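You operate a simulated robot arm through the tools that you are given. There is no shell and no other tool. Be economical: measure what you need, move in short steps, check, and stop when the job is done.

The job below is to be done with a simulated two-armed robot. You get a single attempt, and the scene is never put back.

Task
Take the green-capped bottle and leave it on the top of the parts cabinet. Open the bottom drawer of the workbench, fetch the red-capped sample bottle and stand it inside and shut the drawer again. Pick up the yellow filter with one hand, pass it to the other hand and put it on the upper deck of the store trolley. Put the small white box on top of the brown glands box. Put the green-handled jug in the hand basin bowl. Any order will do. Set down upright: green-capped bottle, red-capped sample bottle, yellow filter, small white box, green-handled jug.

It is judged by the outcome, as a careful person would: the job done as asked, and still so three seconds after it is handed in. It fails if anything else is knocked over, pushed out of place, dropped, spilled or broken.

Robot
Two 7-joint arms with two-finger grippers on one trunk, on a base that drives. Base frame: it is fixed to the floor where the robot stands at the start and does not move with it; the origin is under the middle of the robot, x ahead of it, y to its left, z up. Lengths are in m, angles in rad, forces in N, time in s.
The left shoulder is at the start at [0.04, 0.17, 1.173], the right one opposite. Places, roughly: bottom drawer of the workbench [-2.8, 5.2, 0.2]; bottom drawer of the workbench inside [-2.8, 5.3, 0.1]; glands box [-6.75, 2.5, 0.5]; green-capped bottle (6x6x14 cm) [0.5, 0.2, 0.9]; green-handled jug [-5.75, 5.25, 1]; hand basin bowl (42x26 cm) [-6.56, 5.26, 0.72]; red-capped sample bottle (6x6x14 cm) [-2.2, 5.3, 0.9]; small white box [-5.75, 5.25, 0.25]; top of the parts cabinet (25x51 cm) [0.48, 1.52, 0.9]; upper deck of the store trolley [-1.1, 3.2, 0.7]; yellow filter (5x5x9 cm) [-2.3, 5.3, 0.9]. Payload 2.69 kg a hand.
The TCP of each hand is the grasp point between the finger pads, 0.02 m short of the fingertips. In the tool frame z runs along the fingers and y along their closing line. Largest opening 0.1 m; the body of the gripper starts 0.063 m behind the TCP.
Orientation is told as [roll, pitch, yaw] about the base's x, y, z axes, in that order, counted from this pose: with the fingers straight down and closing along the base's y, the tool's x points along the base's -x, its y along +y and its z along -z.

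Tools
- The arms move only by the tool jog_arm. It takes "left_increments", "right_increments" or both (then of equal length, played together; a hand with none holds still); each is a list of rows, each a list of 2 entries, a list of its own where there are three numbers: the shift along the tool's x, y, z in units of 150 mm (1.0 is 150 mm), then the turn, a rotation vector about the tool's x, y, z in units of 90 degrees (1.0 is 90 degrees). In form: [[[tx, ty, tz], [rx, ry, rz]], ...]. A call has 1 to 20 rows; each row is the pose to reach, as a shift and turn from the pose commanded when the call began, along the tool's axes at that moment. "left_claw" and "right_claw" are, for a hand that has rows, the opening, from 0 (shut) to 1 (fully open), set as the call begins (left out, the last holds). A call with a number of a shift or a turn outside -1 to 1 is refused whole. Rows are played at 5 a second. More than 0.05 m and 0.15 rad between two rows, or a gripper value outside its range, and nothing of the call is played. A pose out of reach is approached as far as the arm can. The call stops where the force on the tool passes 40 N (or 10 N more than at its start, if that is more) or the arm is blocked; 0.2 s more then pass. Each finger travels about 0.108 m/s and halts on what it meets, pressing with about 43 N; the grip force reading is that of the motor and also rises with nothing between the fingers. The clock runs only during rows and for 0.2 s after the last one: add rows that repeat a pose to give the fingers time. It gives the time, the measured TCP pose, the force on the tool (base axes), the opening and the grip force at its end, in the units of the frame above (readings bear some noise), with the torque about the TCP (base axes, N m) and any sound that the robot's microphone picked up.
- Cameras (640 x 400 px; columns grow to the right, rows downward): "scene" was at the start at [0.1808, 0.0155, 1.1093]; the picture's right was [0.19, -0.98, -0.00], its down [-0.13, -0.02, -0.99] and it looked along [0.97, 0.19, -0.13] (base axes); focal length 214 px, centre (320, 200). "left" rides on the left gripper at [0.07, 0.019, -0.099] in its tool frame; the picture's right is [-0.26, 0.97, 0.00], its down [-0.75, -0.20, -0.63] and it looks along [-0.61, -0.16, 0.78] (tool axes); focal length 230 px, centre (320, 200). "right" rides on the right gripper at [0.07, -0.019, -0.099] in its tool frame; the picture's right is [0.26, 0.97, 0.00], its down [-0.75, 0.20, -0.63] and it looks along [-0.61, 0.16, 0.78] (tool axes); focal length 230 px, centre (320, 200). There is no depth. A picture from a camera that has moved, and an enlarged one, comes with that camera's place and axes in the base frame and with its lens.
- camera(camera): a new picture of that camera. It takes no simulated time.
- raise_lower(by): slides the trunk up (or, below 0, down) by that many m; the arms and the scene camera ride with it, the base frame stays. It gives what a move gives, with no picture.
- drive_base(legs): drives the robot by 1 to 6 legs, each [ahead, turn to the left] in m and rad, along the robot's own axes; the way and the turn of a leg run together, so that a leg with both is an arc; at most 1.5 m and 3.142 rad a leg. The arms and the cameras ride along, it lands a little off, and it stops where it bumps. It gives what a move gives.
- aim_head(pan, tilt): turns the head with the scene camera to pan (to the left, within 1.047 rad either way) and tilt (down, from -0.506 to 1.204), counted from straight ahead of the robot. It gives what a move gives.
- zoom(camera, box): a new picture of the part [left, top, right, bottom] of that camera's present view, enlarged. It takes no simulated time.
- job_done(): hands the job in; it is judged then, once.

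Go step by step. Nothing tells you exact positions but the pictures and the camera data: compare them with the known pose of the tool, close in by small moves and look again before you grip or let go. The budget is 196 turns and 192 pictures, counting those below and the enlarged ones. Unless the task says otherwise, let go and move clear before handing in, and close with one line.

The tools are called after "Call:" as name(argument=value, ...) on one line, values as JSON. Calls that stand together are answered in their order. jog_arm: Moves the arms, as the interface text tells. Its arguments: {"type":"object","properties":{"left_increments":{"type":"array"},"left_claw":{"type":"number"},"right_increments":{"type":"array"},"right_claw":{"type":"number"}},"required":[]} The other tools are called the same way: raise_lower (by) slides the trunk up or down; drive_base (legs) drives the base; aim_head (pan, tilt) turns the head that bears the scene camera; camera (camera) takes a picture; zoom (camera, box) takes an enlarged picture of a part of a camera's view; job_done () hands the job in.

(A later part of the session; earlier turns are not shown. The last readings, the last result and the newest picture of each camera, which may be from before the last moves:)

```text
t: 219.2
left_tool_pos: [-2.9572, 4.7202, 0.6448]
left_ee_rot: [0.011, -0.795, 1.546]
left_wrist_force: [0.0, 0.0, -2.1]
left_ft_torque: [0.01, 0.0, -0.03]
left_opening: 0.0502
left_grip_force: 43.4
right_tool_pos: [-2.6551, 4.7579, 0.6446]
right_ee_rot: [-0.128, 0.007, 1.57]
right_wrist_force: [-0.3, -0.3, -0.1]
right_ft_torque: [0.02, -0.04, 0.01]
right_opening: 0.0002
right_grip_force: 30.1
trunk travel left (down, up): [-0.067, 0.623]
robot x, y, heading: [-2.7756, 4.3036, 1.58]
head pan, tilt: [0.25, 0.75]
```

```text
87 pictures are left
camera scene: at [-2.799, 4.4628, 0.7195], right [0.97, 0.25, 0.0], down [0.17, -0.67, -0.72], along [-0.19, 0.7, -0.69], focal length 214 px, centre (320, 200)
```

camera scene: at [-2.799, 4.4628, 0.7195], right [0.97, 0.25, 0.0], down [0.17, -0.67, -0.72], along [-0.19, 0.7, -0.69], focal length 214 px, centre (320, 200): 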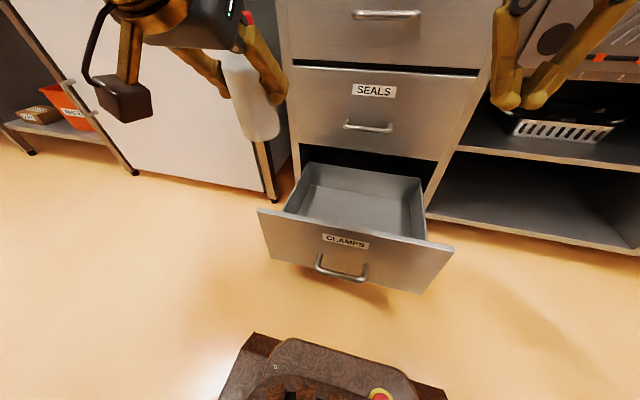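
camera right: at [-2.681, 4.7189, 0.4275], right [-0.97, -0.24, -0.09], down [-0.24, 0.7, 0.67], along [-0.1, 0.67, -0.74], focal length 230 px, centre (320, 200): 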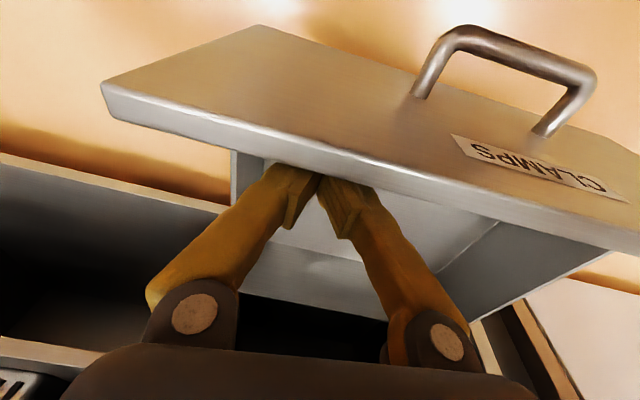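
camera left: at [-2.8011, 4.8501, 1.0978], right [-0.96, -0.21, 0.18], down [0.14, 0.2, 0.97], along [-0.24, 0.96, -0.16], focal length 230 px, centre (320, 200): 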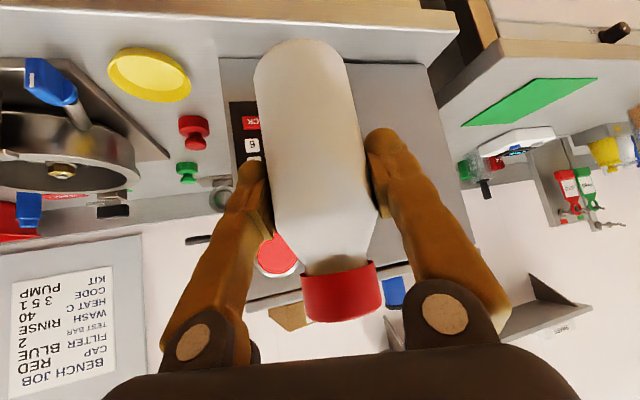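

Handle is at y≈4.72 and the interior spans about 4.80–5.05. I'll shift the bottle hand right and forward, trim its pitch, then drive in above the drawer.

Call:
jog_arm(left_increments=[[[-0.07, -0.14, 0.07], [0, 0.03, 0]], [[-0.14, -0.28, 0.14], [0, 0.06, 0]], [[-0.21, -0.42, 0.21], [0, 0.09, 0]], [[-0.28, -0.55, 0.286], [0, 0.09, 0]], [[-0.28, -0.55, 0.286], [0, 0.09, 0]]])

Call:
drive_base(legs=[[0.1, 0]])

Call:
jog_arm(left_increments=[[[0, 0, 0], [0, 0, 0]]])

Call:
camera(camera="scene")

Call:
camera(camera="left")

```text
t: 220.4
left_tool_pos: [-2.875, 4.7829, 0.6497]
left_ee_rot: [-0.026, -0.657, 1.584]
left_wrist_force: [0.6, -0.1, -2.0]
left_ft_torque: [-0.02, -0.02, 0.03]
left_opening: 0.0503
left_grip_force: 42.8
right_tool_pos: [-2.6552, 4.758, 0.6448]
right_ee_rot: [-0.125, 0.007, 1.567]
right_wrist_force: [0.7, -0.3, -0.7]
right_ft_torque: [0.02, 0.02, -0.02]
right_opening: 0.0
right_grip_force: 29.4
trunk travel left (down, up): [-0.067, 0.623]
robot x, y, heading: [-2.7807, 4.3053, 1.579]
head pan, tilt: [0.25, 0.75]
```

```text
t: 221.5
left_tool_pos: [-2.8768, 4.8824, 0.6492]
left_ee_rot: [-0.027, -0.657, 1.585]
left_wrist_force: [0.6, -0.8, -1.6]
left_ft_torque: [-0.01, -0.03, 0.0]
left_opening: 0.0501
left_grip_force: 42.7
right_tool_pos: [-2.6546, 4.8591, 0.6441]
right_ee_rot: [-0.125, 0.006, 1.566]
right_wrist_force: [0.5, -0.2, -0.3]
right_ft_torque: [-0.02, 0.01, 0.01]
right_opening: 0.0
right_grip_force: 29.5
trunk travel left (down, up): [-0.067, 0.623]
robot x, y, heading: [-2.778, 4.401, 1.574]
head pan, tilt: [0.25, 0.75]
```

```text
t: 221.9
left_tool_pos: [-2.8765, 4.873, 0.6569]
left_ee_rot: [-0.028, -0.673, 1.586]
left_wrist_force: [0.3, 0.3, -2.0]
left_ft_torque: [0.0, -0.02, -0.02]
left_opening: 0.0503
left_grip_force: 42.6
right_tool_pos: [-2.6542, 4.8476, 0.6503]
right_ee_rot: [-0.128, -0.008, 1.567]
right_wrist_force: [-0.1, -0.9, -1.1]
right_ft_torque: [0.01, 0.0, -0.01]
right_opening: 0.0
right_grip_force: 29.7
trunk travel left (down, up): [-0.067, 0.623]
robot x, y, heading: [-2.7793, 4.4, 1.577]
head pan, tilt: [0.25, 0.75]
```

```text
86 pictures are left
camera scene: at [-2.7996, 4.5632, 0.7195], right [0.97, 0.25, 0.0], down [0.17, -0.67, -0.72], along [-0.19, 0.7, -0.69], focal length 214 px, centre (320, 200)
```

scene: 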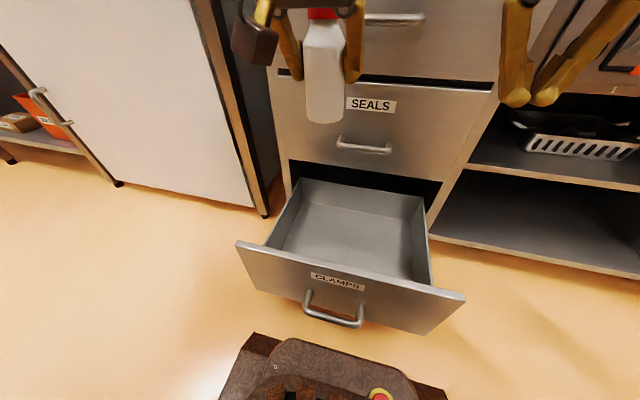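

```text
85 pictures are left
camera left: at [-2.8953, 4.7566, 0.6912], right [-0.97, 0.2, 0.14], down [0.18, 0.19, 0.96], along [0.17, 0.96, -0.22], focal length 230 px, centre (320, 200)
```

left: 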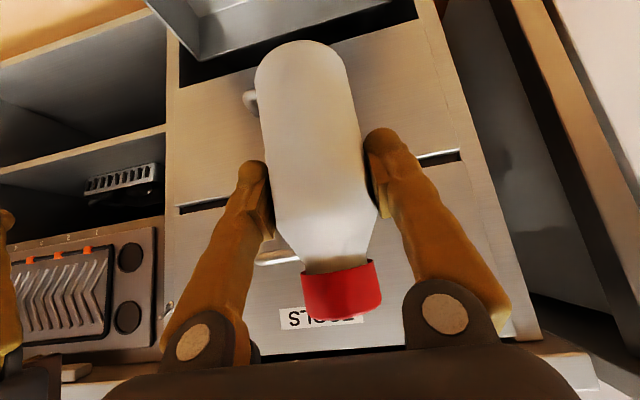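

Bottle is above the drawer and nearly upright. Lowering straight down in front of the SEALS handle first.

Call:
jog_arm(left_increments=[[[0.16, 0, 0.2], [0, 0, 0]], [[0.32, 0, 0.4], [0, 0, 0]], [[0.48, 0, 0.6], [0, 0, 0]], [[0.64, 0, 0.8], [0, 0, 0]], [[0.79, 0, 0.99], [0, 0, 0]], [[0.79, 0, 0.99], [0, 0, 0]]])

Call:
camera(camera="scene")

```text
t: 223.3
left_tool_pos: [-2.8813, 4.8782, 0.4695]
left_ee_rot: [-0.046, -0.675, 1.63]
left_wrist_force: [0.4, 0.1, -1.8]
left_ft_torque: [0.0, -0.02, 0.02]
left_opening: 0.0502
left_grip_force: 43.1
right_tool_pos: [-2.6544, 4.8485, 0.6512]
right_ee_rot: [-0.125, -0.009, 1.567]
right_wrist_force: [-0.1, -0.4, -0.4]
right_ft_torque: [0.0, -0.01, -0.02]
right_opening: 0.0
right_grip_force: 29.7
trunk travel left (down, up): [-0.067, 0.623]
robot x, y, heading: [-2.7764, 4.4029, 1.581]
head pan, tilt: [0.25, 0.75]
```

```text
84 pictures are left
camera scene: at [-2.7996, 4.5633, 0.7195], right [0.97, 0.25, 0.0], down [0.17, -0.67, -0.72], along [-0.19, 0.7, -0.69], focal length 214 px, centre (320, 200)
```

scene: 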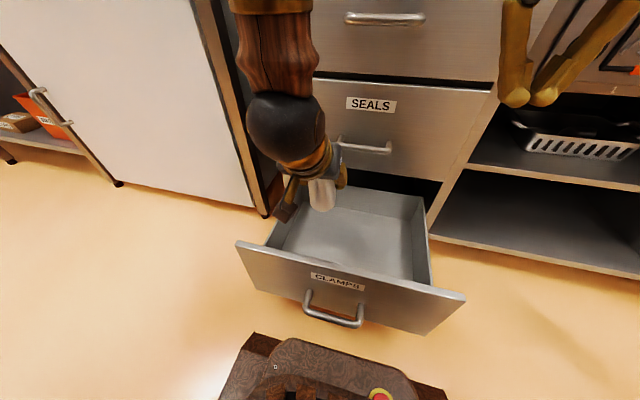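

Continuing down, then forward into the middle of the drawer.

Call:
jog_arm(left_increments=[[[0.16, -0.07, 0.2], [0, 0, 0]], [[0.32, -0.14, 0.41], [0, 0, 0]], [[0.5, -0.2, 0.626], [0, 0, 0]], [[0.32, -0.2, 0.77], [0, 0, 0]], [[0.135, -0.2, 0.916], [0, 0, 0]], [[0.135, -0.2, 0.916], [0, 0, 0]]])

Call:
camera(camera="scene")

Call:
camera(camera="left")

```text
t: 224.7
left_tool_pos: [-2.8402, 4.9442, 0.346]
left_ee_rot: [-0.025, -0.671, 1.585]
left_wrist_force: [0.1, 0.1, -1.5]
left_ft_torque: [-0.02, 0.04, -0.03]
left_opening: 0.0504
left_grip_force: 42.8
right_tool_pos: [-2.6553, 4.848, 0.6511]
right_ee_rot: [-0.125, -0.009, 1.568]
right_wrist_force: [0.4, -0.2, -0.7]
right_ft_torque: [-0.02, 0.0, -0.03]
right_opening: 0.0
right_grip_force: 29.8
trunk travel left (down, up): [-0.067, 0.623]
robot x, y, heading: [-2.7798, 4.4055, 1.579]
head pan, tilt: [0.25, 0.75]
```

```text
83 pictures are left
camera scene: at [-2.7996, 4.5633, 0.7195], right [0.97, 0.25, 0.0], down [0.17, -0.67, -0.72], along [-0.19, 0.7, -0.69], focal length 214 px, centre (320, 200)
```

scene: 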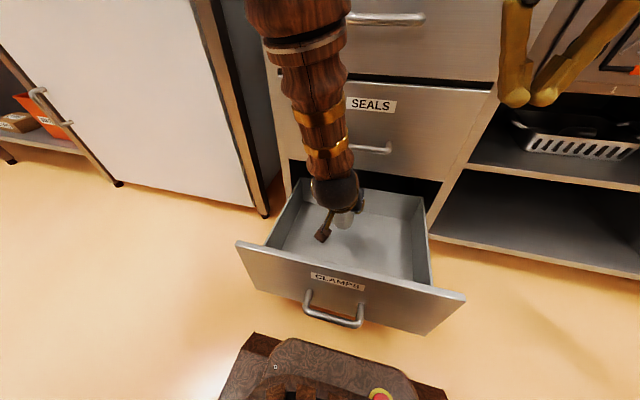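

```text
82 pictures are left
camera left: at [-2.8591, 4.8264, 0.3798], right [-0.97, 0.2, 0.14], down [0.18, 0.2, 0.96], along [0.17, 0.96, -0.23], focal length 230 px, centre (320, 200)
```

left: 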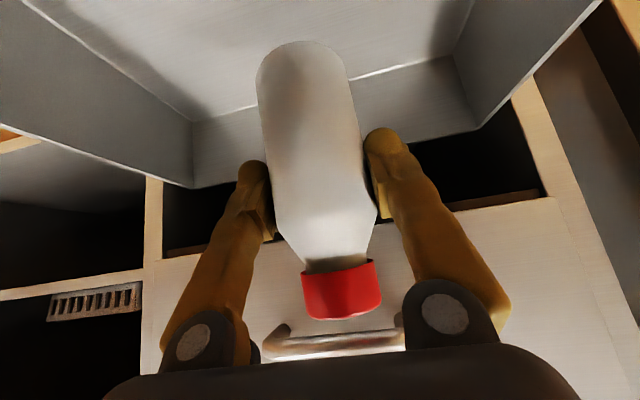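

Plenty of depth in the drawer. I'll go lower while moving forward so the wrist clears the front panel.

Call:
jog_arm(left_increments=[[[0.166, 0, 0.209], [0, 0, 0]], [[0.187, 0, 0.448], [0, 0, 0]], [[0.113, 0, 0.677], [0, 0, 0]], [[0.175, 0, 0.755], [0, 0, 0]], [[0.175, 0, 0.755], [0, 0, 0]]])

Call:
camera(camera="left")

Call:
camera(camera="scene")

```text
t: 225.9
left_tool_pos: [-2.8389, 4.983, 0.2595]
left_ee_rot: [-0.027, -0.669, 1.584]
left_wrist_force: [-0.6, 0.4, -2.2]
left_ft_torque: [0.02, 0.02, -0.02]
left_opening: 0.0499
left_grip_force: 42.9
left hand out of reach, approached as far as the arm can: row 3, 4, 5
right_tool_pos: [-2.654, 4.8492, 0.6516]
right_ee_rot: [-0.126, -0.009, 1.567]
right_wrist_force: [-0.2, 0.7, -0.5]
right_ft_torque: [0.0, 0.0, -0.02]
right_opening: 0.0001
right_grip_force: 29.4
trunk travel left (down, up): [-0.067, 0.623]
robot x, y, heading: [-2.785, 4.4047, 1.581]
head pan, tilt: [0.25, 0.75]
```

```text
81 pictures are left
camera left: at [-2.8585, 4.8674, 0.2948], right [-0.97, 0.2, 0.14], down [0.18, 0.2, 0.96], along [0.17, 0.96, -0.23], focal length 230 px, centre (320, 200)
```

left: 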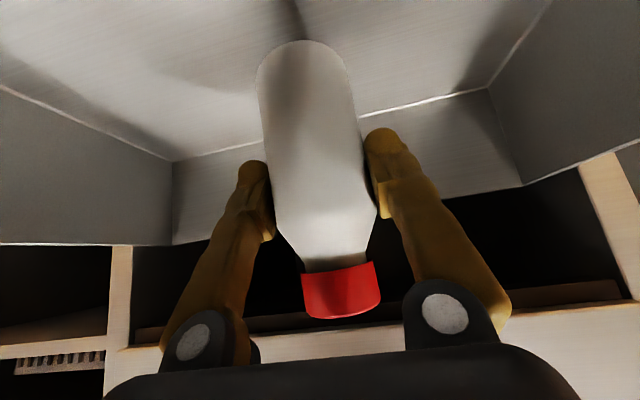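

```text
80 pictures are left
camera scene: at [-2.7996, 4.5633, 0.7195], right [0.97, 0.25, 0.0], down [0.17, -0.67, -0.72], along [-0.19, 0.7, -0.69], focal length 214 px, centre (320, 200)
```

scene: 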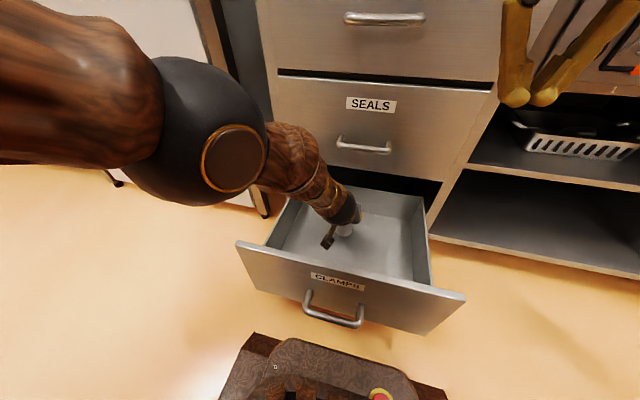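

The reach limit is near, so I'll lower the rest with the trunk, in small steps until the bottle touches the drawer floor.

Call:
raise_lower(by=-0.04)

Call:
raise_lower(by=-0.015)

Call:
camera(camera="left")

```text
t: 226.8
left_tool_pos: [-2.8395, 4.984, 0.2209]
left_ee_rot: [-0.027, -0.671, 1.585]
left_wrist_force: [-0.7, -0.2, -1.9]
left_ft_torque: [-0.03, 0.01, -0.02]
left_opening: 0.0503
left_grip_force: 43.0
right_tool_pos: [-2.6553, 4.8477, 0.6112]
right_ee_rot: [-0.126, -0.009, 1.568]
right_wrist_force: [-0.6, -0.9, -0.2]
right_ft_torque: [-0.01, -0.03, 0.0]
right_opening: 0.0
right_grip_force: 29.5
trunk travel left (down, up): [-0.027, 0.663]
robot x, y, heading: [-2.7764, 4.403, 1.576]
head pan, tilt: [0.25, 0.75]
```

```text
t: 227.4
left_tool_pos: [-2.837, 4.9886, 0.2135]
left_ee_rot: [-0.029, -0.685, 1.585]
left_wrist_force: [0.6, 0.6, 29.1]
left_ft_torque: [0.92, 0.19, -0.12]
left_opening: 0.0506
left_grip_force: 42.7
right_tool_pos: [-2.6536, 4.8474, 0.5969]
right_ee_rot: [-0.125, -0.01, 1.568]
right_wrist_force: [0.2, -0.6, 1.0]
right_ft_torque: [-0.01, -0.05, -0.02]
right_opening: 0.0001
right_grip_force: 29.8
trunk travel left (down, up): [-0.012, 0.678]
robot x, y, heading: [-2.7782, 4.3992, 1.578]
head pan, tilt: [0.25, 0.75]
```

```text
79 pictures are left
camera left: at [-2.8567, 4.8715, 0.246], right [-0.97, 0.2, 0.14], down [0.18, 0.18, 0.97], along [0.17, 0.96, -0.21], focal length 230 px, centre (320, 200)
```

left: 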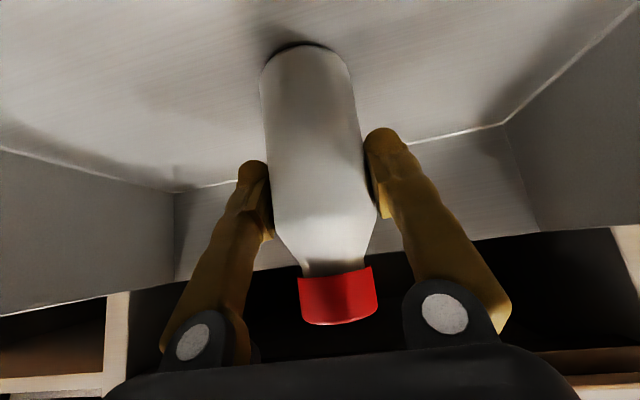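

The bottle stands on the drawer floor (contact 29 N). I'll open the hand, rise with the trunk, then back away.

Call:
jog_arm(left_increments=[[[0, 0, 0], [0, -0.015, 0]], [[0, 0, 0], [0, -0.015, 0]], [[0, 0, 0], [0, -0.015, 0]], [[0, 0, 0], [0, -0.015, 0]]], left_claw=1)

Call:
raise_lower(by=0.12)

Call:
camera(camera="left")

```text
t: 228.4
left_tool_pos: [-2.8443, 4.9845, 0.2062]
left_ee_rot: [-0.023, -0.695, 1.586]
left_wrist_force: [0.4, 0.6, -0.1]
left_ft_torque: [0.02, 0.01, -0.03]
left_opening: 0.1001
left_grip_force: 0.1
right_tool_pos: [-2.6553, 4.848, 0.5961]
right_ee_rot: [-0.127, -0.008, 1.567]
right_wrist_force: [-0.5, 0.8, -0.3]
right_ft_torque: [0.01, 0.04, -0.01]
right_opening: 0.0
right_grip_force: 29.7
trunk travel left (down, up): [-0.012, 0.678]
robot x, y, heading: [-2.7772, 4.4008, 1.581]
head pan, tilt: [0.25, 0.75]
```

```text
t: 229.9
left_tool_pos: [-2.8443, 4.9856, 0.3252]
left_ee_rot: [-0.021, -0.695, 1.59]
left_wrist_force: [-0.2, -0.5, 0.6]
left_ft_torque: [0.03, -0.01, 0.04]
left_opening: 0.1
left_grip_force: 0.0
right_tool_pos: [-2.6533, 4.8483, 0.7163]
right_ee_rot: [-0.126, -0.009, 1.566]
right_wrist_force: [-0.7, -1.3, -0.3]
right_ft_torque: [-0.01, 0.0, 0.0]
right_opening: 0.0
right_grip_force: 29.8
trunk travel left (down, up): [-0.132, 0.558]
robot x, y, heading: [-2.7782, 4.4001, 1.575]
head pan, tilt: [0.25, 0.75]
```

```text
78 pictures are left
camera left: at [-2.8627, 4.8686, 0.3565], right [-0.97, 0.19, 0.15], down [0.18, 0.17, 0.97], along [0.16, 0.97, -0.2], focal length 230 px, centre (320, 200)
```

left: 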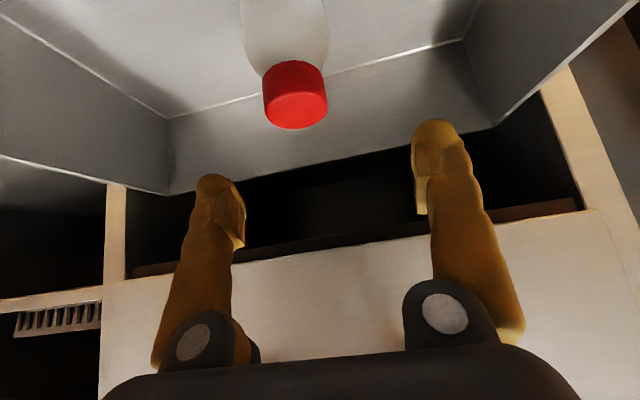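

The red-capped bottle stands upright in the drawer. Now I'll lift the hand clear over the panel, back off, and prepare to push the drawer shut with closed fingers.

Call:
raise_lower(by=0.07)

Call:
drive_base(legs=[[-0.29, 0]])

Call:
jog_arm(left_increments=[[[0, 0, 0], [0, 0, 0]], [[0, 0, 0], [0, 0, 0]], [[0, 0, 0], [0, 0, 0]], [[0, 0, 0], [0, 0, 0]], [[0, 0, 0], [0, 0, 0]]], left_claw=0)

Call:
camera(camera="left")

Call:
camera(camera="scene")

```text
t: 231.0
left_tool_pos: [-2.8449, 4.9865, 0.3948]
left_ee_rot: [-0.02, -0.693, 1.589]
left_wrist_force: [0.1, 1.0, 0.5]
left_ft_torque: [-0.02, 0.0, -0.01]
left_opening: 0.0998
left_grip_force: 0.1
right_tool_pos: [-2.6549, 4.8494, 0.7857]
right_ee_rot: [-0.124, -0.008, 1.568]
right_wrist_force: [-0.1, -0.8, -0.6]
right_ft_torque: [0.01, -0.02, 0.01]
right_opening: 0.0
right_grip_force: 29.8
trunk travel left (down, up): [-0.202, 0.488]
robot x, y, heading: [-2.7791, 4.4051, 1.582]
head pan, tilt: [0.25, 0.75]
```

```text
t: 233.0
left_tool_pos: [-2.8423, 4.6959, 0.395]
left_ee_rot: [-0.022, -0.696, 1.59]
left_wrist_force: [0.1, 0.5, -0.3]
left_ft_torque: [-0.04, -0.03, -0.02]
left_opening: 0.0999
left_grip_force: 0.1
right_tool_pos: [-2.6534, 4.5585, 0.7862]
right_ee_rot: [-0.125, -0.008, 1.568]
right_wrist_force: [-0.2, 0.7, -0.3]
right_ft_torque: [-0.01, 0.02, -0.03]
right_opening: 0.0001
right_grip_force: 29.5
trunk travel left (down, up): [-0.202, 0.488]
robot x, y, heading: [-2.7789, 4.1143, 1.577]
head pan, tilt: [0.25, 0.75]
```

```text
t: 234.2
left_tool_pos: [-2.8462, 4.6997, 0.3971]
left_ee_rot: [-0.014, -0.714, 1.593]
left_wrist_force: [1.0, 0.0, 0.1]
left_ft_torque: [0.0, 0.0, 0.02]
left_opening: 0.0
left_grip_force: 29.1
right_tool_pos: [-2.6527, 4.5468, 0.7937]
right_ee_rot: [-0.128, -0.025, 1.567]
right_wrist_force: [0.8, -0.2, -0.5]
right_ft_torque: [0.0, -0.04, -0.04]
right_opening: 0.0001
right_grip_force: 29.5
trunk travel left (down, up): [-0.202, 0.488]
robot x, y, heading: [-2.7736, 4.1165, 1.575]
head pan, tilt: [0.25, 0.75]
```

```text
77 pictures are left
camera left: at [-2.8638, 4.5817, 0.4269], right [-0.97, 0.18, 0.16], down [0.19, 0.16, 0.97], along [0.15, 0.97, -0.19], focal length 230 px, centre (320, 200)
```

left: 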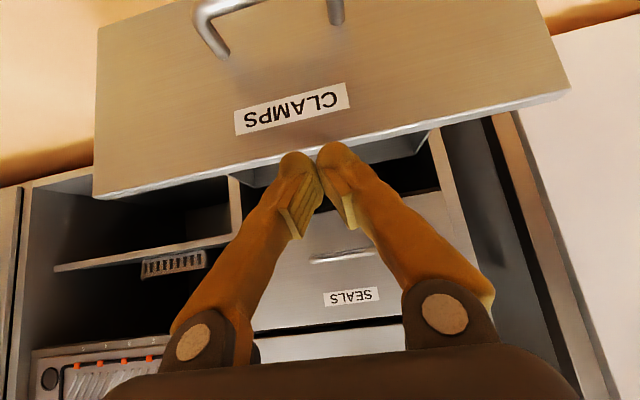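

```text
76 pictures are left
camera scene: at [-2.7977, 4.2753, 0.8545], right [0.97, 0.25, 0.0], down [0.17, -0.67, -0.72], along [-0.19, 0.7, -0.69], focal length 214 px, centre (320, 200)
```

scene: 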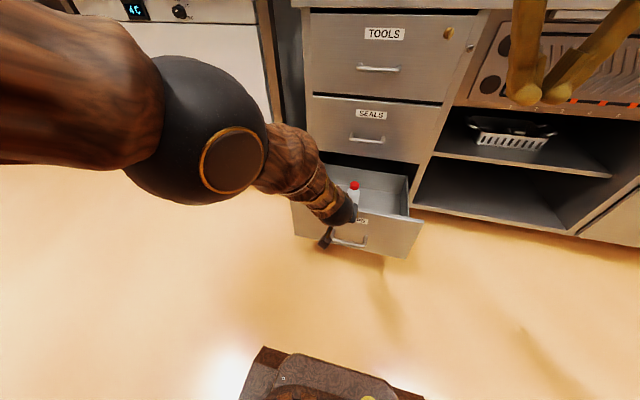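

Lowering to panel height (above the handle) and pushing with the base.

Call:
raise_lower(by=-0.112)

Call:
drive_base(legs=[[0.2, 0]])

Call:
camera(camera="scene")

```text
t: 235.6
left_tool_pos: [-2.8454, 4.6976, 0.2857]
left_ee_rot: [-0.013, -0.711, 1.594]
left_wrist_force: [-0.3, 0.4, -0.4]
left_ft_torque: [0.02, -0.01, -0.01]
left_opening: 0.0
left_grip_force: 29.5
right_tool_pos: [-2.6541, 4.5468, 0.6812]
right_ee_rot: [-0.126, -0.025, 1.567]
right_wrist_force: [-0.4, 0.1, 0.8]
right_ft_torque: [-0.02, -0.02, -0.02]
right_opening: 0.0
right_grip_force: 29.5
trunk travel left (down, up): [-0.09, 0.6]
robot x, y, heading: [-2.7759, 4.1126, 1.578]
head pan, tilt: [0.25, 0.75]
```

```text
t: 237.2
left_tool_pos: [-2.8468, 4.8983, 0.2863]
left_ee_rot: [-0.016, -0.711, 1.594]
left_wrist_force: [0.4, -0.2, 0.4]
left_ft_torque: [-0.02, -0.01, -0.02]
left_opening: 0.0002
left_grip_force: 29.4
right_tool_pos: [-2.6526, 4.7449, 0.6808]
right_ee_rot: [-0.126, -0.025, 1.567]
right_wrist_force: [-0.3, -0.5, 0.2]
right_ft_torque: [0.03, 0.04, 0.01]
right_opening: 0.0001
right_grip_force: 29.9
trunk travel left (down, up): [-0.09, 0.6]
robot x, y, heading: [-2.7813, 4.3127, 1.583]
head pan, tilt: [0.25, 0.75]
```

```text
75 pictures are left
camera scene: at [-2.7991, 4.4719, 0.7425], right [0.97, 0.25, 0.0], down [0.17, -0.67, -0.72], along [-0.19, 0.7, -0.69], focal length 214 px, centre (320, 200)
```

scene: 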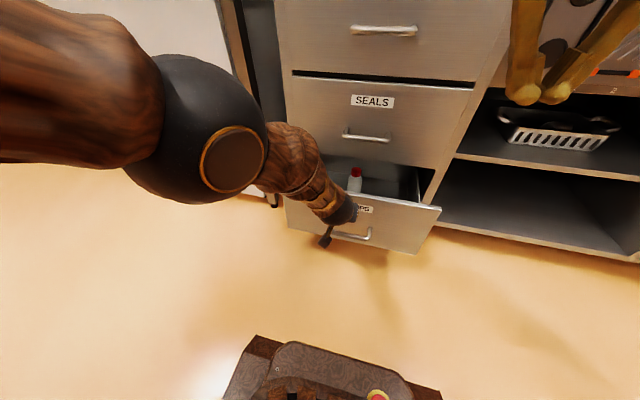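

The drawer is closing with the bottle upright. Continuing.

Call:
drive_base(legs=[[0.15, 0]])

Call:
camera(camera="scene")

Call:
camera(camera="left")

```text
t: 238.6
left_tool_pos: [-2.8519, 5.0529, 0.2886]
left_ee_rot: [-0.009, -0.73, 1.596]
left_wrist_force: [0.0, 0.1, -0.1]
left_ft_torque: [0.03, 0.06, 0.02]
left_opening: 0.0
left_grip_force: 29.5
right_tool_pos: [-2.6552, 4.886, 0.6888]
right_ee_rot: [-0.125, -0.042, 1.567]
right_wrist_force: [-0.8, 0.3, 0.7]
right_ft_torque: [0.01, 0.04, -0.04]
right_opening: 0.0
right_grip_force: 28.9
trunk travel left (down, up): [-0.09, 0.6]
robot x, y, heading: [-2.7802, 4.4629, 1.576]
head pan, tilt: [0.25, 0.75]
```

```text
74 pictures are left
camera scene: at [-2.8002, 4.623, 0.7425], right [0.97, 0.25, 0.0], down [0.17, -0.67, -0.72], along [-0.19, 0.7, -0.69], focal length 214 px, centre (320, 200)
```

scene: 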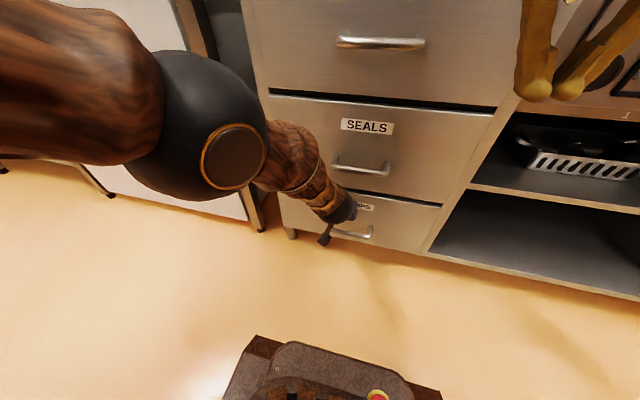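

```text
73 pictures are left
camera left: at [-2.8681, 4.9341, 0.3179], right [-0.97, 0.17, 0.17], down [0.19, 0.14, 0.97], along [0.14, 0.97, -0.17], focal length 230 px, centre (320, 200)
```

left: 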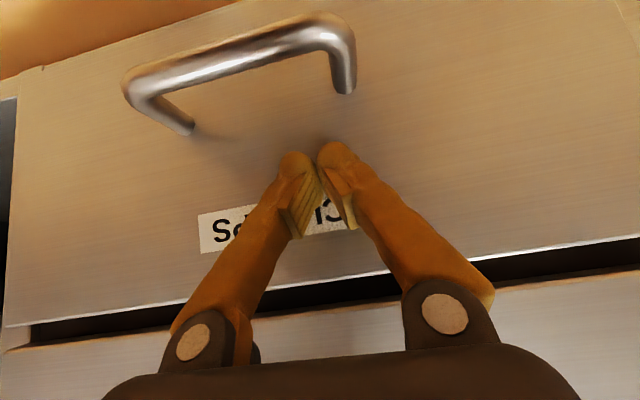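

It looks shut. A last small nudge to be sure, then back off.

Call:
drive_base(legs=[[0.02, 0]])

Call:
drive_base(legs=[[-0.16, 0]])

Call:
camera(camera="scene")

```text
t: 239.3
left_tool_pos: [-2.8676, 5.0566, 0.2885]
left_ee_rot: [0.016, -0.747, 1.607]
left_wrist_force: [-5.3, -20.4, 6.7]
left_ft_torque: [0.11, -0.03, -0.03]
left_opening: 0.0001
left_grip_force: 28.6
right_tool_pos: [-2.6531, 4.8594, 0.7091]
right_ee_rot: [-0.129, -0.094, 1.566]
right_wrist_force: [-0.1, 0.4, -0.6]
right_ft_torque: [-0.04, -0.03, 0.01]
right_opening: 0.0002
right_grip_force: 28.7
trunk travel left (down, up): [-0.09, 0.6]
robot x, y, heading: [-2.7806, 4.4707, 1.575]
head pan, tilt: [0.25, 0.75]
stopped in leg 1: the force on the tool passed its limit at 64 N (the readings are from after the stop); the commanded pose is now the measured one
```

```text
t: 240.7
left_tool_pos: [-2.8654, 4.9016, 0.2928]
left_ee_rot: [0.009, -0.755, 1.614]
left_wrist_force: [0.0, 0.2, 0.0]
left_ft_torque: [0.04, 0.0, 0.02]
left_opening: 0.0001
left_grip_force: 29.8
right_tool_pos: [-2.6535, 4.6991, 0.7077]
right_ee_rot: [-0.127, -0.09, 1.568]
right_wrist_force: [-0.3, 1.0, -1.3]
right_ft_torque: [0.01, -0.04, -0.01]
right_opening: 0.0
right_grip_force: 30.1
trunk travel left (down, up): [-0.09, 0.6]
robot x, y, heading: [-2.7799, 4.3101, 1.586]
head pan, tilt: [0.25, 0.75]
```

```text
72 pictures are left
camera scene: at [-2.7993, 4.4696, 0.7425], right [0.97, 0.26, 0.0], down [0.17, -0.67, -0.72], along [-0.19, 0.69, -0.69], focal length 214 px, centre (320, 200)
```

scene: 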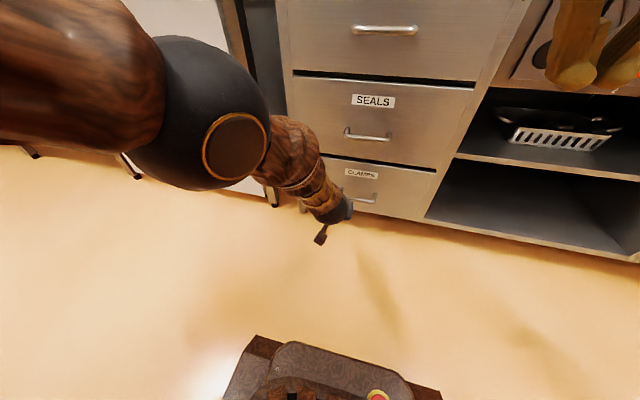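

The drawer is shut with the bottle inside. Next the yellow filter at about [-2.33, 5.34]. I'll raise the trunk and drive to a spot in front of it.

Call:
raise_lower(by=0.15)

Call:
raise_lower(by=0.15)

Call:
raise_lower(by=0.15)

Call:
drive_base(legs=[[0, -1.345], [0.587, 0], [0, 1.33]])

Call:
jog_arm(left_increments=[[[-0.15, 0, -0.15], [0, 0, 0.01]], [[-0.3, 0, -0.3], [0, 0, 0.01]], [[-0.45, 0, -0.45], [0, 0, 0.01]], [[-0.65, 0, -0.68], [0, 0, 0.01]], [[-0.65, 0, -0.68], [0, 0, 0.01]]], left_claw=1)

Call:
camera(camera="scene")

```text
t: 242.5
left_tool_pos: [-2.8724, 4.9063, 0.4465]
left_ee_rot: [0.016, -0.771, 1.619]
left_wrist_force: [-0.1, -0.1, -1.2]
left_ft_torque: [-0.02, 0.0, -0.02]
left_opening: 0.0
left_grip_force: 29.7
right_tool_pos: [-2.6538, 4.6893, 0.8632]
right_ee_rot: [-0.126, -0.107, 1.57]
right_wrist_force: [-0.3, 0.2, -0.8]
right_ft_torque: [0.03, 0.01, 0.02]
right_opening: 0.0
right_grip_force: 29.6
trunk travel left (down, up): [-0.24, 0.45]
robot x, y, heading: [-2.7776, 4.3097, 1.58]
head pan, tilt: [0.25, 0.75]
```

```text
t: 244.2
left_tool_pos: [-2.8737, 4.9062, 0.5949]
left_ee_rot: [0.018, -0.77, 1.62]
left_wrist_force: [0.5, -0.1, -0.4]
left_ft_torque: [-0.01, -0.02, -0.01]
left_opening: 0.0
left_grip_force: 29.6
right_tool_pos: [-2.6528, 4.6888, 1.0136]
right_ee_rot: [-0.13, -0.108, 1.569]
right_wrist_force: [0.5, -0.1, -0.2]
right_ft_torque: [0.0, 0.02, 0.0]
right_opening: 0.0001
right_grip_force: 30.1
trunk travel left (down, up): [-0.39, 0.3]
robot x, y, heading: [-2.7769, 4.3098, 1.581]
head pan, tilt: [0.25, 0.75]
```

```text
t: 246.0
left_tool_pos: [-2.8726, 4.9085, 0.7435]
left_ee_rot: [0.018, -0.771, 1.62]
left_wrist_force: [0.2, 0.2, -0.3]
left_ft_torque: [-0.03, -0.02, 0.01]
left_opening: 0.0
left_grip_force: 29.4
right_tool_pos: [-2.6535, 4.6896, 1.1644]
right_ee_rot: [-0.13, -0.108, 1.569]
right_wrist_force: [-0.4, -0.2, -0.5]
right_ft_torque: [-0.02, -0.03, -0.01]
right_opening: 0.0001
right_grip_force: 29.9
trunk travel left (down, up): [-0.54, 0.15]
robot x, y, heading: [-2.7798, 4.3062, 1.579]
head pan, tilt: [0.25, 0.75]
```

```text
t: 250.5
left_tool_pos: [-2.184, 4.5537, 0.751]
left_ee_rot: [0.038, -0.804, 0.272]
left_wrist_force: [-0.2, -0.2, -0.5]
left_ft_torque: [0.01, -0.05, 0.01]
left_opening: 0.0001
left_grip_force: 29.8
right_tool_pos: [-2.3752, 4.2696, 1.1747]
right_ee_rot: [-0.133, -0.14, 0.213]
right_wrist_force: [-0.6, -0.3, 1.3]
right_ft_torque: [-0.04, 0.01, 0.01]
right_opening: 0.0
right_grip_force: 29.3
trunk travel left (down, up): [-0.54, 0.15]
robot x, y, heading: [-2.7416, 4.3229, 0.185]
head pan, tilt: [0.25, 0.75]
stopped in leg 2: the robot was blocked; the commanded pose is now the measured one
```

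```text
t: 251.7
left_tool_pos: [-2.1948, 4.5427, 0.8993]
left_ee_rot: [0.037, -0.805, 0.261]
left_wrist_force: [0.1, -0.5, 0.4]
left_ft_torque: [-0.02, 0.01, -0.01]
left_opening: 0.1003
left_grip_force: 0.1
right_tool_pos: [-2.3761, 4.2673, 1.1738]
right_ee_rot: [-0.131, -0.139, 0.212]
right_wrist_force: [0.1, -0.5, -0.7]
right_ft_torque: [0.01, -0.01, 0.02]
right_opening: 0.0
right_grip_force: 29.7
trunk travel left (down, up): [-0.54, 0.15]
robot x, y, heading: [-2.7417, 4.3238, 0.188]
head pan, tilt: [0.25, 0.75]
```

```text
71 pictures are left
camera scene: at [-2.5776, 4.3746, 1.1923], right [0.42, -0.91, 0.0], down [-0.63, -0.29, -0.72], along [0.65, 0.31, -0.69], focal length 214 px, centre (320, 200)
```

scene: 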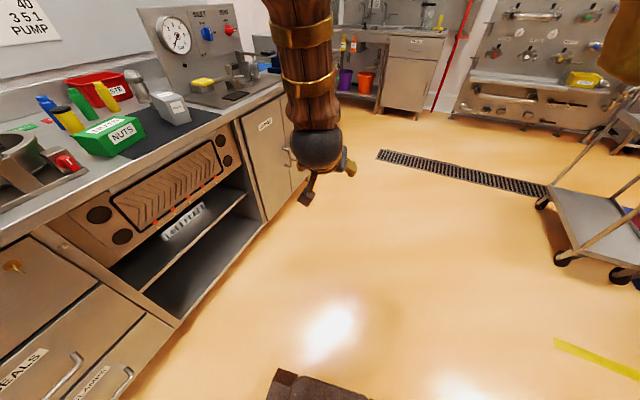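

The drive stopped early with no visible obstacle. I'll retry the remaining way.

Call:
drive_base(legs=[[0, 0.04], [0.54, 0], [0, 1.34]])

Call:
aim_head(pan=0.0, tilt=0.4)

Call:
camera(camera="scene")

```text
t: 258.5
left_tool_pos: [-2.3268, 5.027, 0.9026]
left_ee_rot: [0.04, -0.811, 1.629]
left_wrist_force: [0.0, 0.0, 0.2]
left_ft_torque: [-0.02, 0.0, -0.02]
left_opening: 0.0999
left_grip_force: 0.0
right_tool_pos: [-2.0983, 4.7971, 1.175]
right_ee_rot: [-0.133, -0.139, 1.594]
right_wrist_force: [-0.1, -0.5, 0.9]
right_ft_torque: [0.01, 0.03, 0.02]
right_opening: 0.0
right_grip_force: 29.3
trunk travel left (down, up): [-0.54, 0.15]
robot x, y, heading: [-2.2123, 4.4509, 1.569]
head pan, tilt: [0.25, 0.75]
```

```text
t: 259.4
left_tool_pos: [-2.3259, 5.0137, 0.9102]
left_ee_rot: [0.034, -0.827, 1.63]
left_wrist_force: [-0.4, 0.3, 0.1]
left_ft_torque: [0.05, -0.02, -0.01]
left_opening: 0.1001
left_grip_force: 0.0
right_tool_pos: [-2.0979, 4.7751, 1.1721]
right_ee_rot: [-0.132, -0.129, 1.595]
right_wrist_force: [0.9, 0.2, -0.1]
right_ft_torque: [-0.03, 0.0, 0.02]
right_opening: 0.0
right_grip_force: 29.1
trunk travel left (down, up): [-0.54, 0.15]
robot x, y, heading: [-2.2131, 4.4478, 1.57]
head pan, tilt: [0.0, 0.4]
```

```text
70 pictures are left
camera scene: at [-2.2123, 4.63, 1.2232], right [1.0, 0.0, 0.0], down [0.0, -0.41, -0.91], along [0.0, 0.91, -0.41], focal length 214 px, centre (320, 200)
```

scene: 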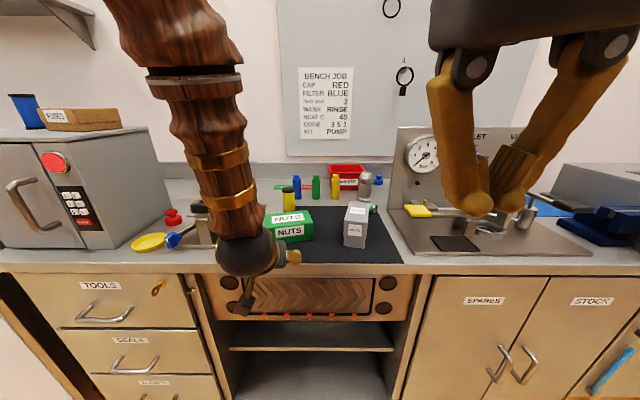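

Now raise above the bench, trim the pitch, and drive in.

Call:
raise_lower(by=0.14)

Call:
drive_base(legs=[[0.28, 0]])

Call:
jog_arm(left_increments=[[[0, 0, 0], [0, 0.03, 0]], [[0, 0, 0], [0.01, 0.06, 0.02]], [[0, 0, 0], [0.01, 0.06, 0.02]]], right_increments=[[[-0.1, 0, 0], [0.03, 0.03, 0]], [[-0.2, 0, 0], [0.05, 0.06, 0]], [[-0.3, 0, 0], [0.05, 0.08, 0]]], right_claw=1)

Call:
camera(camera="left")

Call:
camera(camera="scene")

```text
t: 261.0
left_tool_pos: [-2.327, 5.0149, 1.0515]
left_ee_rot: [0.035, -0.827, 1.631]
left_wrist_force: [0.5, -0.3, -0.5]
left_ft_torque: [-0.03, 0.05, -0.01]
left_opening: 0.1002
left_grip_force: 0.1
right_tool_pos: [-2.0963, 4.7754, 1.3095]
right_ee_rot: [-0.135, -0.124, 1.595]
right_wrist_force: [-0.2, -0.5, 1.0]
right_ft_torque: [-0.01, 0.0, 0.0]
right_opening: 0.0
right_grip_force: 30.0
trunk travel left (down, up): [-0.68, 0.01]
robot x, y, heading: [-2.2183, 4.4479, 1.574]
head pan, tilt: [0.0, 0.4]
```

```text
t: 263.0
left_tool_pos: [-2.3278, 5.2939, 1.0509]
left_ee_rot: [0.033, -0.825, 1.638]
left_wrist_force: [0.0, 0.4, -0.4]
left_ft_torque: [0.0, 0.0, -0.01]
left_opening: 0.1001
left_grip_force: 0.1
right_tool_pos: [-2.0976, 5.0556, 1.31]
right_ee_rot: [-0.134, -0.125, 1.598]
right_wrist_force: [-0.2, -0.4, 0.5]
right_ft_torque: [0.0, 0.0, -0.05]
right_opening: 0.0001
right_grip_force: 29.8
trunk travel left (down, up): [-0.68, 0.01]
robot x, y, heading: [-2.2132, 4.7276, 1.576]
head pan, tilt: [0.0, 0.4]
```

```text
t: 263.8
left_tool_pos: [-2.3249, 5.279, 1.0608]
left_ee_rot: [0.043, -0.748, 1.594]
left_wrist_force: [-0.1, -0.1, -0.5]
left_ft_torque: [0.01, -0.04, -0.02]
left_opening: 0.0998
left_grip_force: 0.1
right_tool_pos: [-2.0968, 5.0803, 1.3213]
right_ee_rot: [-0.212, -0.019, 1.577]
right_wrist_force: [-0.1, -0.3, 0.8]
right_ft_torque: [0.04, 0.03, 0.04]
right_opening: 0.1
right_grip_force: 0.0
trunk travel left (down, up): [-0.68, 0.01]
robot x, y, heading: [-2.2103, 4.727, 1.574]
head pan, tilt: [0.0, 0.4]
```

```text
69 pictures are left
camera left: at [-2.3364, 5.1588, 1.0878], right [-0.97, 0.14, 0.21], down [0.22, 0.13, 0.97], along [0.11, 0.98, -0.16], focal length 230 px, centre (320, 200)
```

left: 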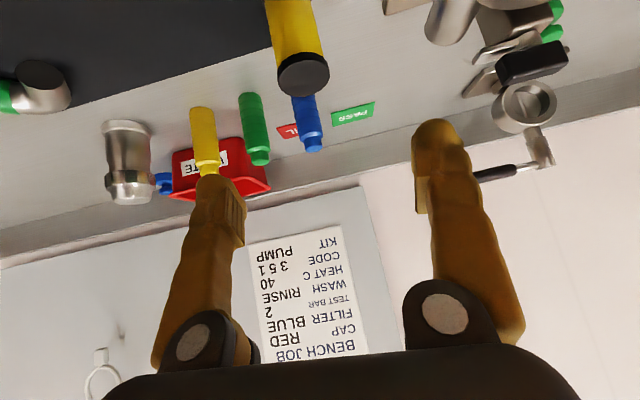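

```text
68 pictures are left
camera scene: at [-2.2127, 4.912, 1.3633], right [1.0, 0.0, 0.0], down [0.0, -0.4, -0.91], along [0.0, 0.91, -0.4], focal length 214 px, centre (320, 200)
```

scene: 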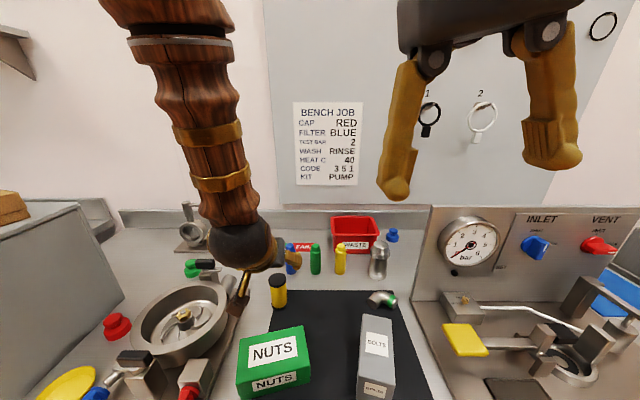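

The filter is at about [-2.324, 5.343]. I'll extend forward and look once more before lowering.

Call:
drive_base(legs=[[0.02, 0]])

Call:
jog_arm(left_increments=[[[-0.12, 0, 0.1], [0.01, 0, 0]], [[-0.24, 0, 0.22], [0.027, 0, 0]], [[-0.24, 0, 0.22], [0.027, 0, 0]], [[-0.24, 0, 0.22], [0.027, 0, 0]]])

Call:
camera(camera="left")

```text
t: 264.6
left_tool_pos: [-2.3277, 5.2962, 1.0609]
left_ee_rot: [0.044, -0.746, 1.597]
left_wrist_force: [0.3, -0.5, 1.2]
left_ft_torque: [0.02, -0.04, -0.02]
left_opening: 0.1002
left_grip_force: 0.1
right_tool_pos: [-2.0986, 5.0981, 1.323]
right_ee_rot: [-0.213, -0.018, 1.575]
right_wrist_force: [0.1, -0.1, 0.6]
right_ft_torque: [-0.03, -0.01, -0.01]
right_opening: 0.0999
right_grip_force: 0.0
trunk travel left (down, up): [-0.68, 0.01]
robot x, y, heading: [-2.2094, 4.7496, 1.574]
head pan, tilt: [0.0, 0.4]
```

```text
t: 265.6
left_tool_pos: [-2.3302, 5.3305, 1.0708]
left_ee_rot: [-0.001, -0.759, 1.594]
left_wrist_force: [-0.2, 0.4, -0.1]
left_ft_torque: [-0.02, -0.01, -0.03]
left_opening: 0.1003
left_grip_force: 0.0
right_tool_pos: [-2.0987, 5.0807, 1.3266]
right_ee_rot: [-0.217, -0.034, 1.576]
right_wrist_force: [-0.3, 1.0, -0.3]
right_ft_torque: [0.01, 0.01, -0.02]
right_opening: 0.1001
right_grip_force: 0.1
trunk travel left (down, up): [-0.68, 0.01]
robot x, y, heading: [-2.2158, 4.7492, 1.575]
head pan, tilt: [0.0, 0.4]
```

```text
67 pictures are left
camera left: at [-2.3444, 5.2121, 1.0944], right [-0.97, 0.16, 0.18], down [0.2, 0.11, 0.97], along [0.14, 0.98, -0.14], focal length 230 px, centre (320, 200)
```

left: 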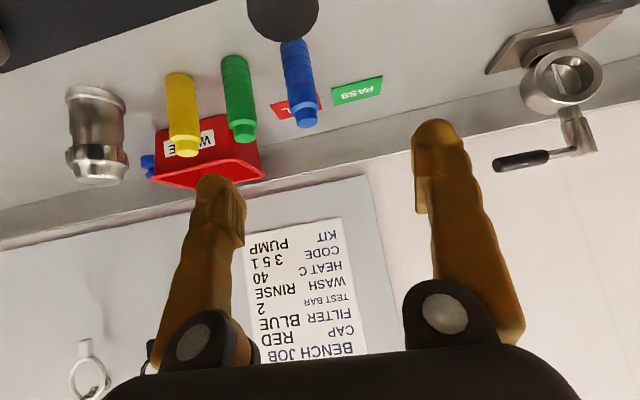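

Nearly over it; a final 12 mm forward, then lower with the trunk.

Call:
jog_arm(left_increments=[[[-0.06, -0.04, 0.055], [0, 0, 0]], [[-0.06, -0.04, 0.055], [0, 0, 0]]])

Call:
raise_lower(by=-0.137)

Call:
camera(camera="left")

```text
t: 266.2
left_tool_pos: [-2.3232, 5.3431, 1.0707]
left_ee_rot: [-0.003, -0.764, 1.595]
left_wrist_force: [0.2, 0.1, -0.3]
left_ft_torque: [-0.01, -0.01, -0.02]
left_opening: 0.0999
left_grip_force: 0.0
right_tool_pos: [-2.0976, 5.0796, 1.3263]
right_ee_rot: [-0.213, -0.035, 1.577]
right_wrist_force: [0.0, 0.8, -0.5]
right_ft_torque: [0.01, 0.0, 0.0]
right_opening: 0.1001
right_grip_force: 0.2
trunk travel left (down, up): [-0.68, 0.01]
robot x, y, heading: [-2.2133, 4.7491, 1.573]
head pan, tilt: [0.0, 0.4]
```

```text
t: 267.8
left_tool_pos: [-2.3223, 5.3427, 0.9335]
left_ee_rot: [-0.003, -0.763, 1.595]
left_wrist_force: [0.0, -0.2, 0.1]
left_ft_torque: [0.02, 0.01, 0.0]
left_opening: 0.0998
left_grip_force: 0.1
right_tool_pos: [-2.0979, 5.0796, 1.1901]
right_ee_rot: [-0.215, -0.035, 1.576]
right_wrist_force: [-0.3, 0.0, 0.2]
right_ft_torque: [0.0, 0.01, -0.03]
right_opening: 0.1001
right_grip_force: 0.1
trunk travel left (down, up): [-0.543, 0.147]
robot x, y, heading: [-2.2153, 4.7471, 1.577]
head pan, tilt: [0.0, 0.4]
```

```text
66 pictures are left
camera left: at [-2.3381, 5.2235, 0.9576], right [-0.97, 0.16, 0.18], down [0.2, 0.11, 0.97], along [0.14, 0.98, -0.14], focal length 230 px, centre (320, 200)
```

left: 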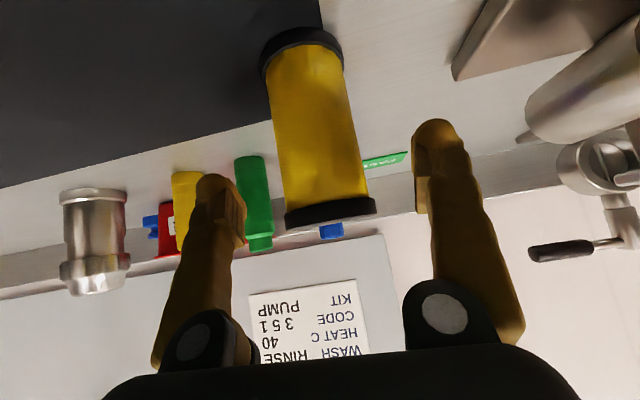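

The filter is between the fingers. Closing and lifting.

Call:
jog_arm(left_increments=[[[0, 0, 0], [0, 0, 0]], [[0, 0, 0], [0, 0, 0]], [[0, 0, 0], [0, 0, 0]], [[0, 0, 0], [0, 0, 0]]], left_claw=0)

Call:
raise_lower(by=0.13)

Call:
camera(camera="left")

```text
t: 268.8
left_tool_pos: [-2.3214, 5.3425, 0.9335]
left_ee_rot: [-0.002, -0.764, 1.596]
left_wrist_force: [-0.6, 0.2, 2.6]
left_ft_torque: [-0.01, 0.01, 0.0]
left_opening: 0.0403
left_grip_force: 43.0
right_tool_pos: [-2.0975, 5.0791, 1.1892]
right_ee_rot: [-0.215, -0.035, 1.577]
right_wrist_force: [0.2, 0.5, -0.7]
right_ft_torque: [-0.01, 0.02, 0.03]
right_opening: 0.0997
right_grip_force: 0.1
trunk travel left (down, up): [-0.543, 0.147]
robot x, y, heading: [-2.2144, 4.7483, 1.576]
head pan, tilt: [0.0, 0.4]
```

```text
t: 270.4
left_tool_pos: [-2.3226, 5.3424, 1.0631]
left_ee_rot: [-0.001, -0.761, 1.595]
left_wrist_force: [-0.1, 0.6, -0.1]
left_ft_torque: [0.04, 0.05, -0.01]
left_opening: 0.0401
left_grip_force: 43.0
right_tool_pos: [-2.0977, 5.079, 1.3199]
right_ee_rot: [-0.215, -0.035, 1.576]
right_wrist_force: [0.0, 0.5, -0.8]
right_ft_torque: [-0.01, 0.04, 0.02]
right_opening: 0.0997
right_grip_force: 0.2
trunk travel left (down, up): [-0.673, 0.017]
robot x, y, heading: [-2.2133, 4.7487, 1.57]
head pan, tilt: [0.0, 0.4]
```

```text
65 pictures are left
camera left: at [-2.338, 5.2237, 1.0873], right [-0.97, 0.16, 0.18], down [0.2, 0.11, 0.97], along [0.14, 0.98, -0.14], focal length 230 px, centre (320, 200)
```

left: 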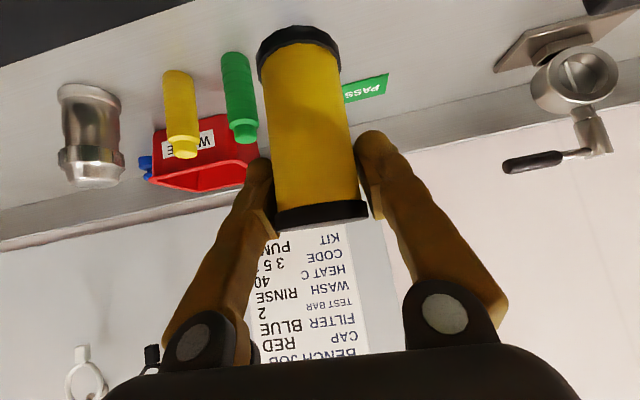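

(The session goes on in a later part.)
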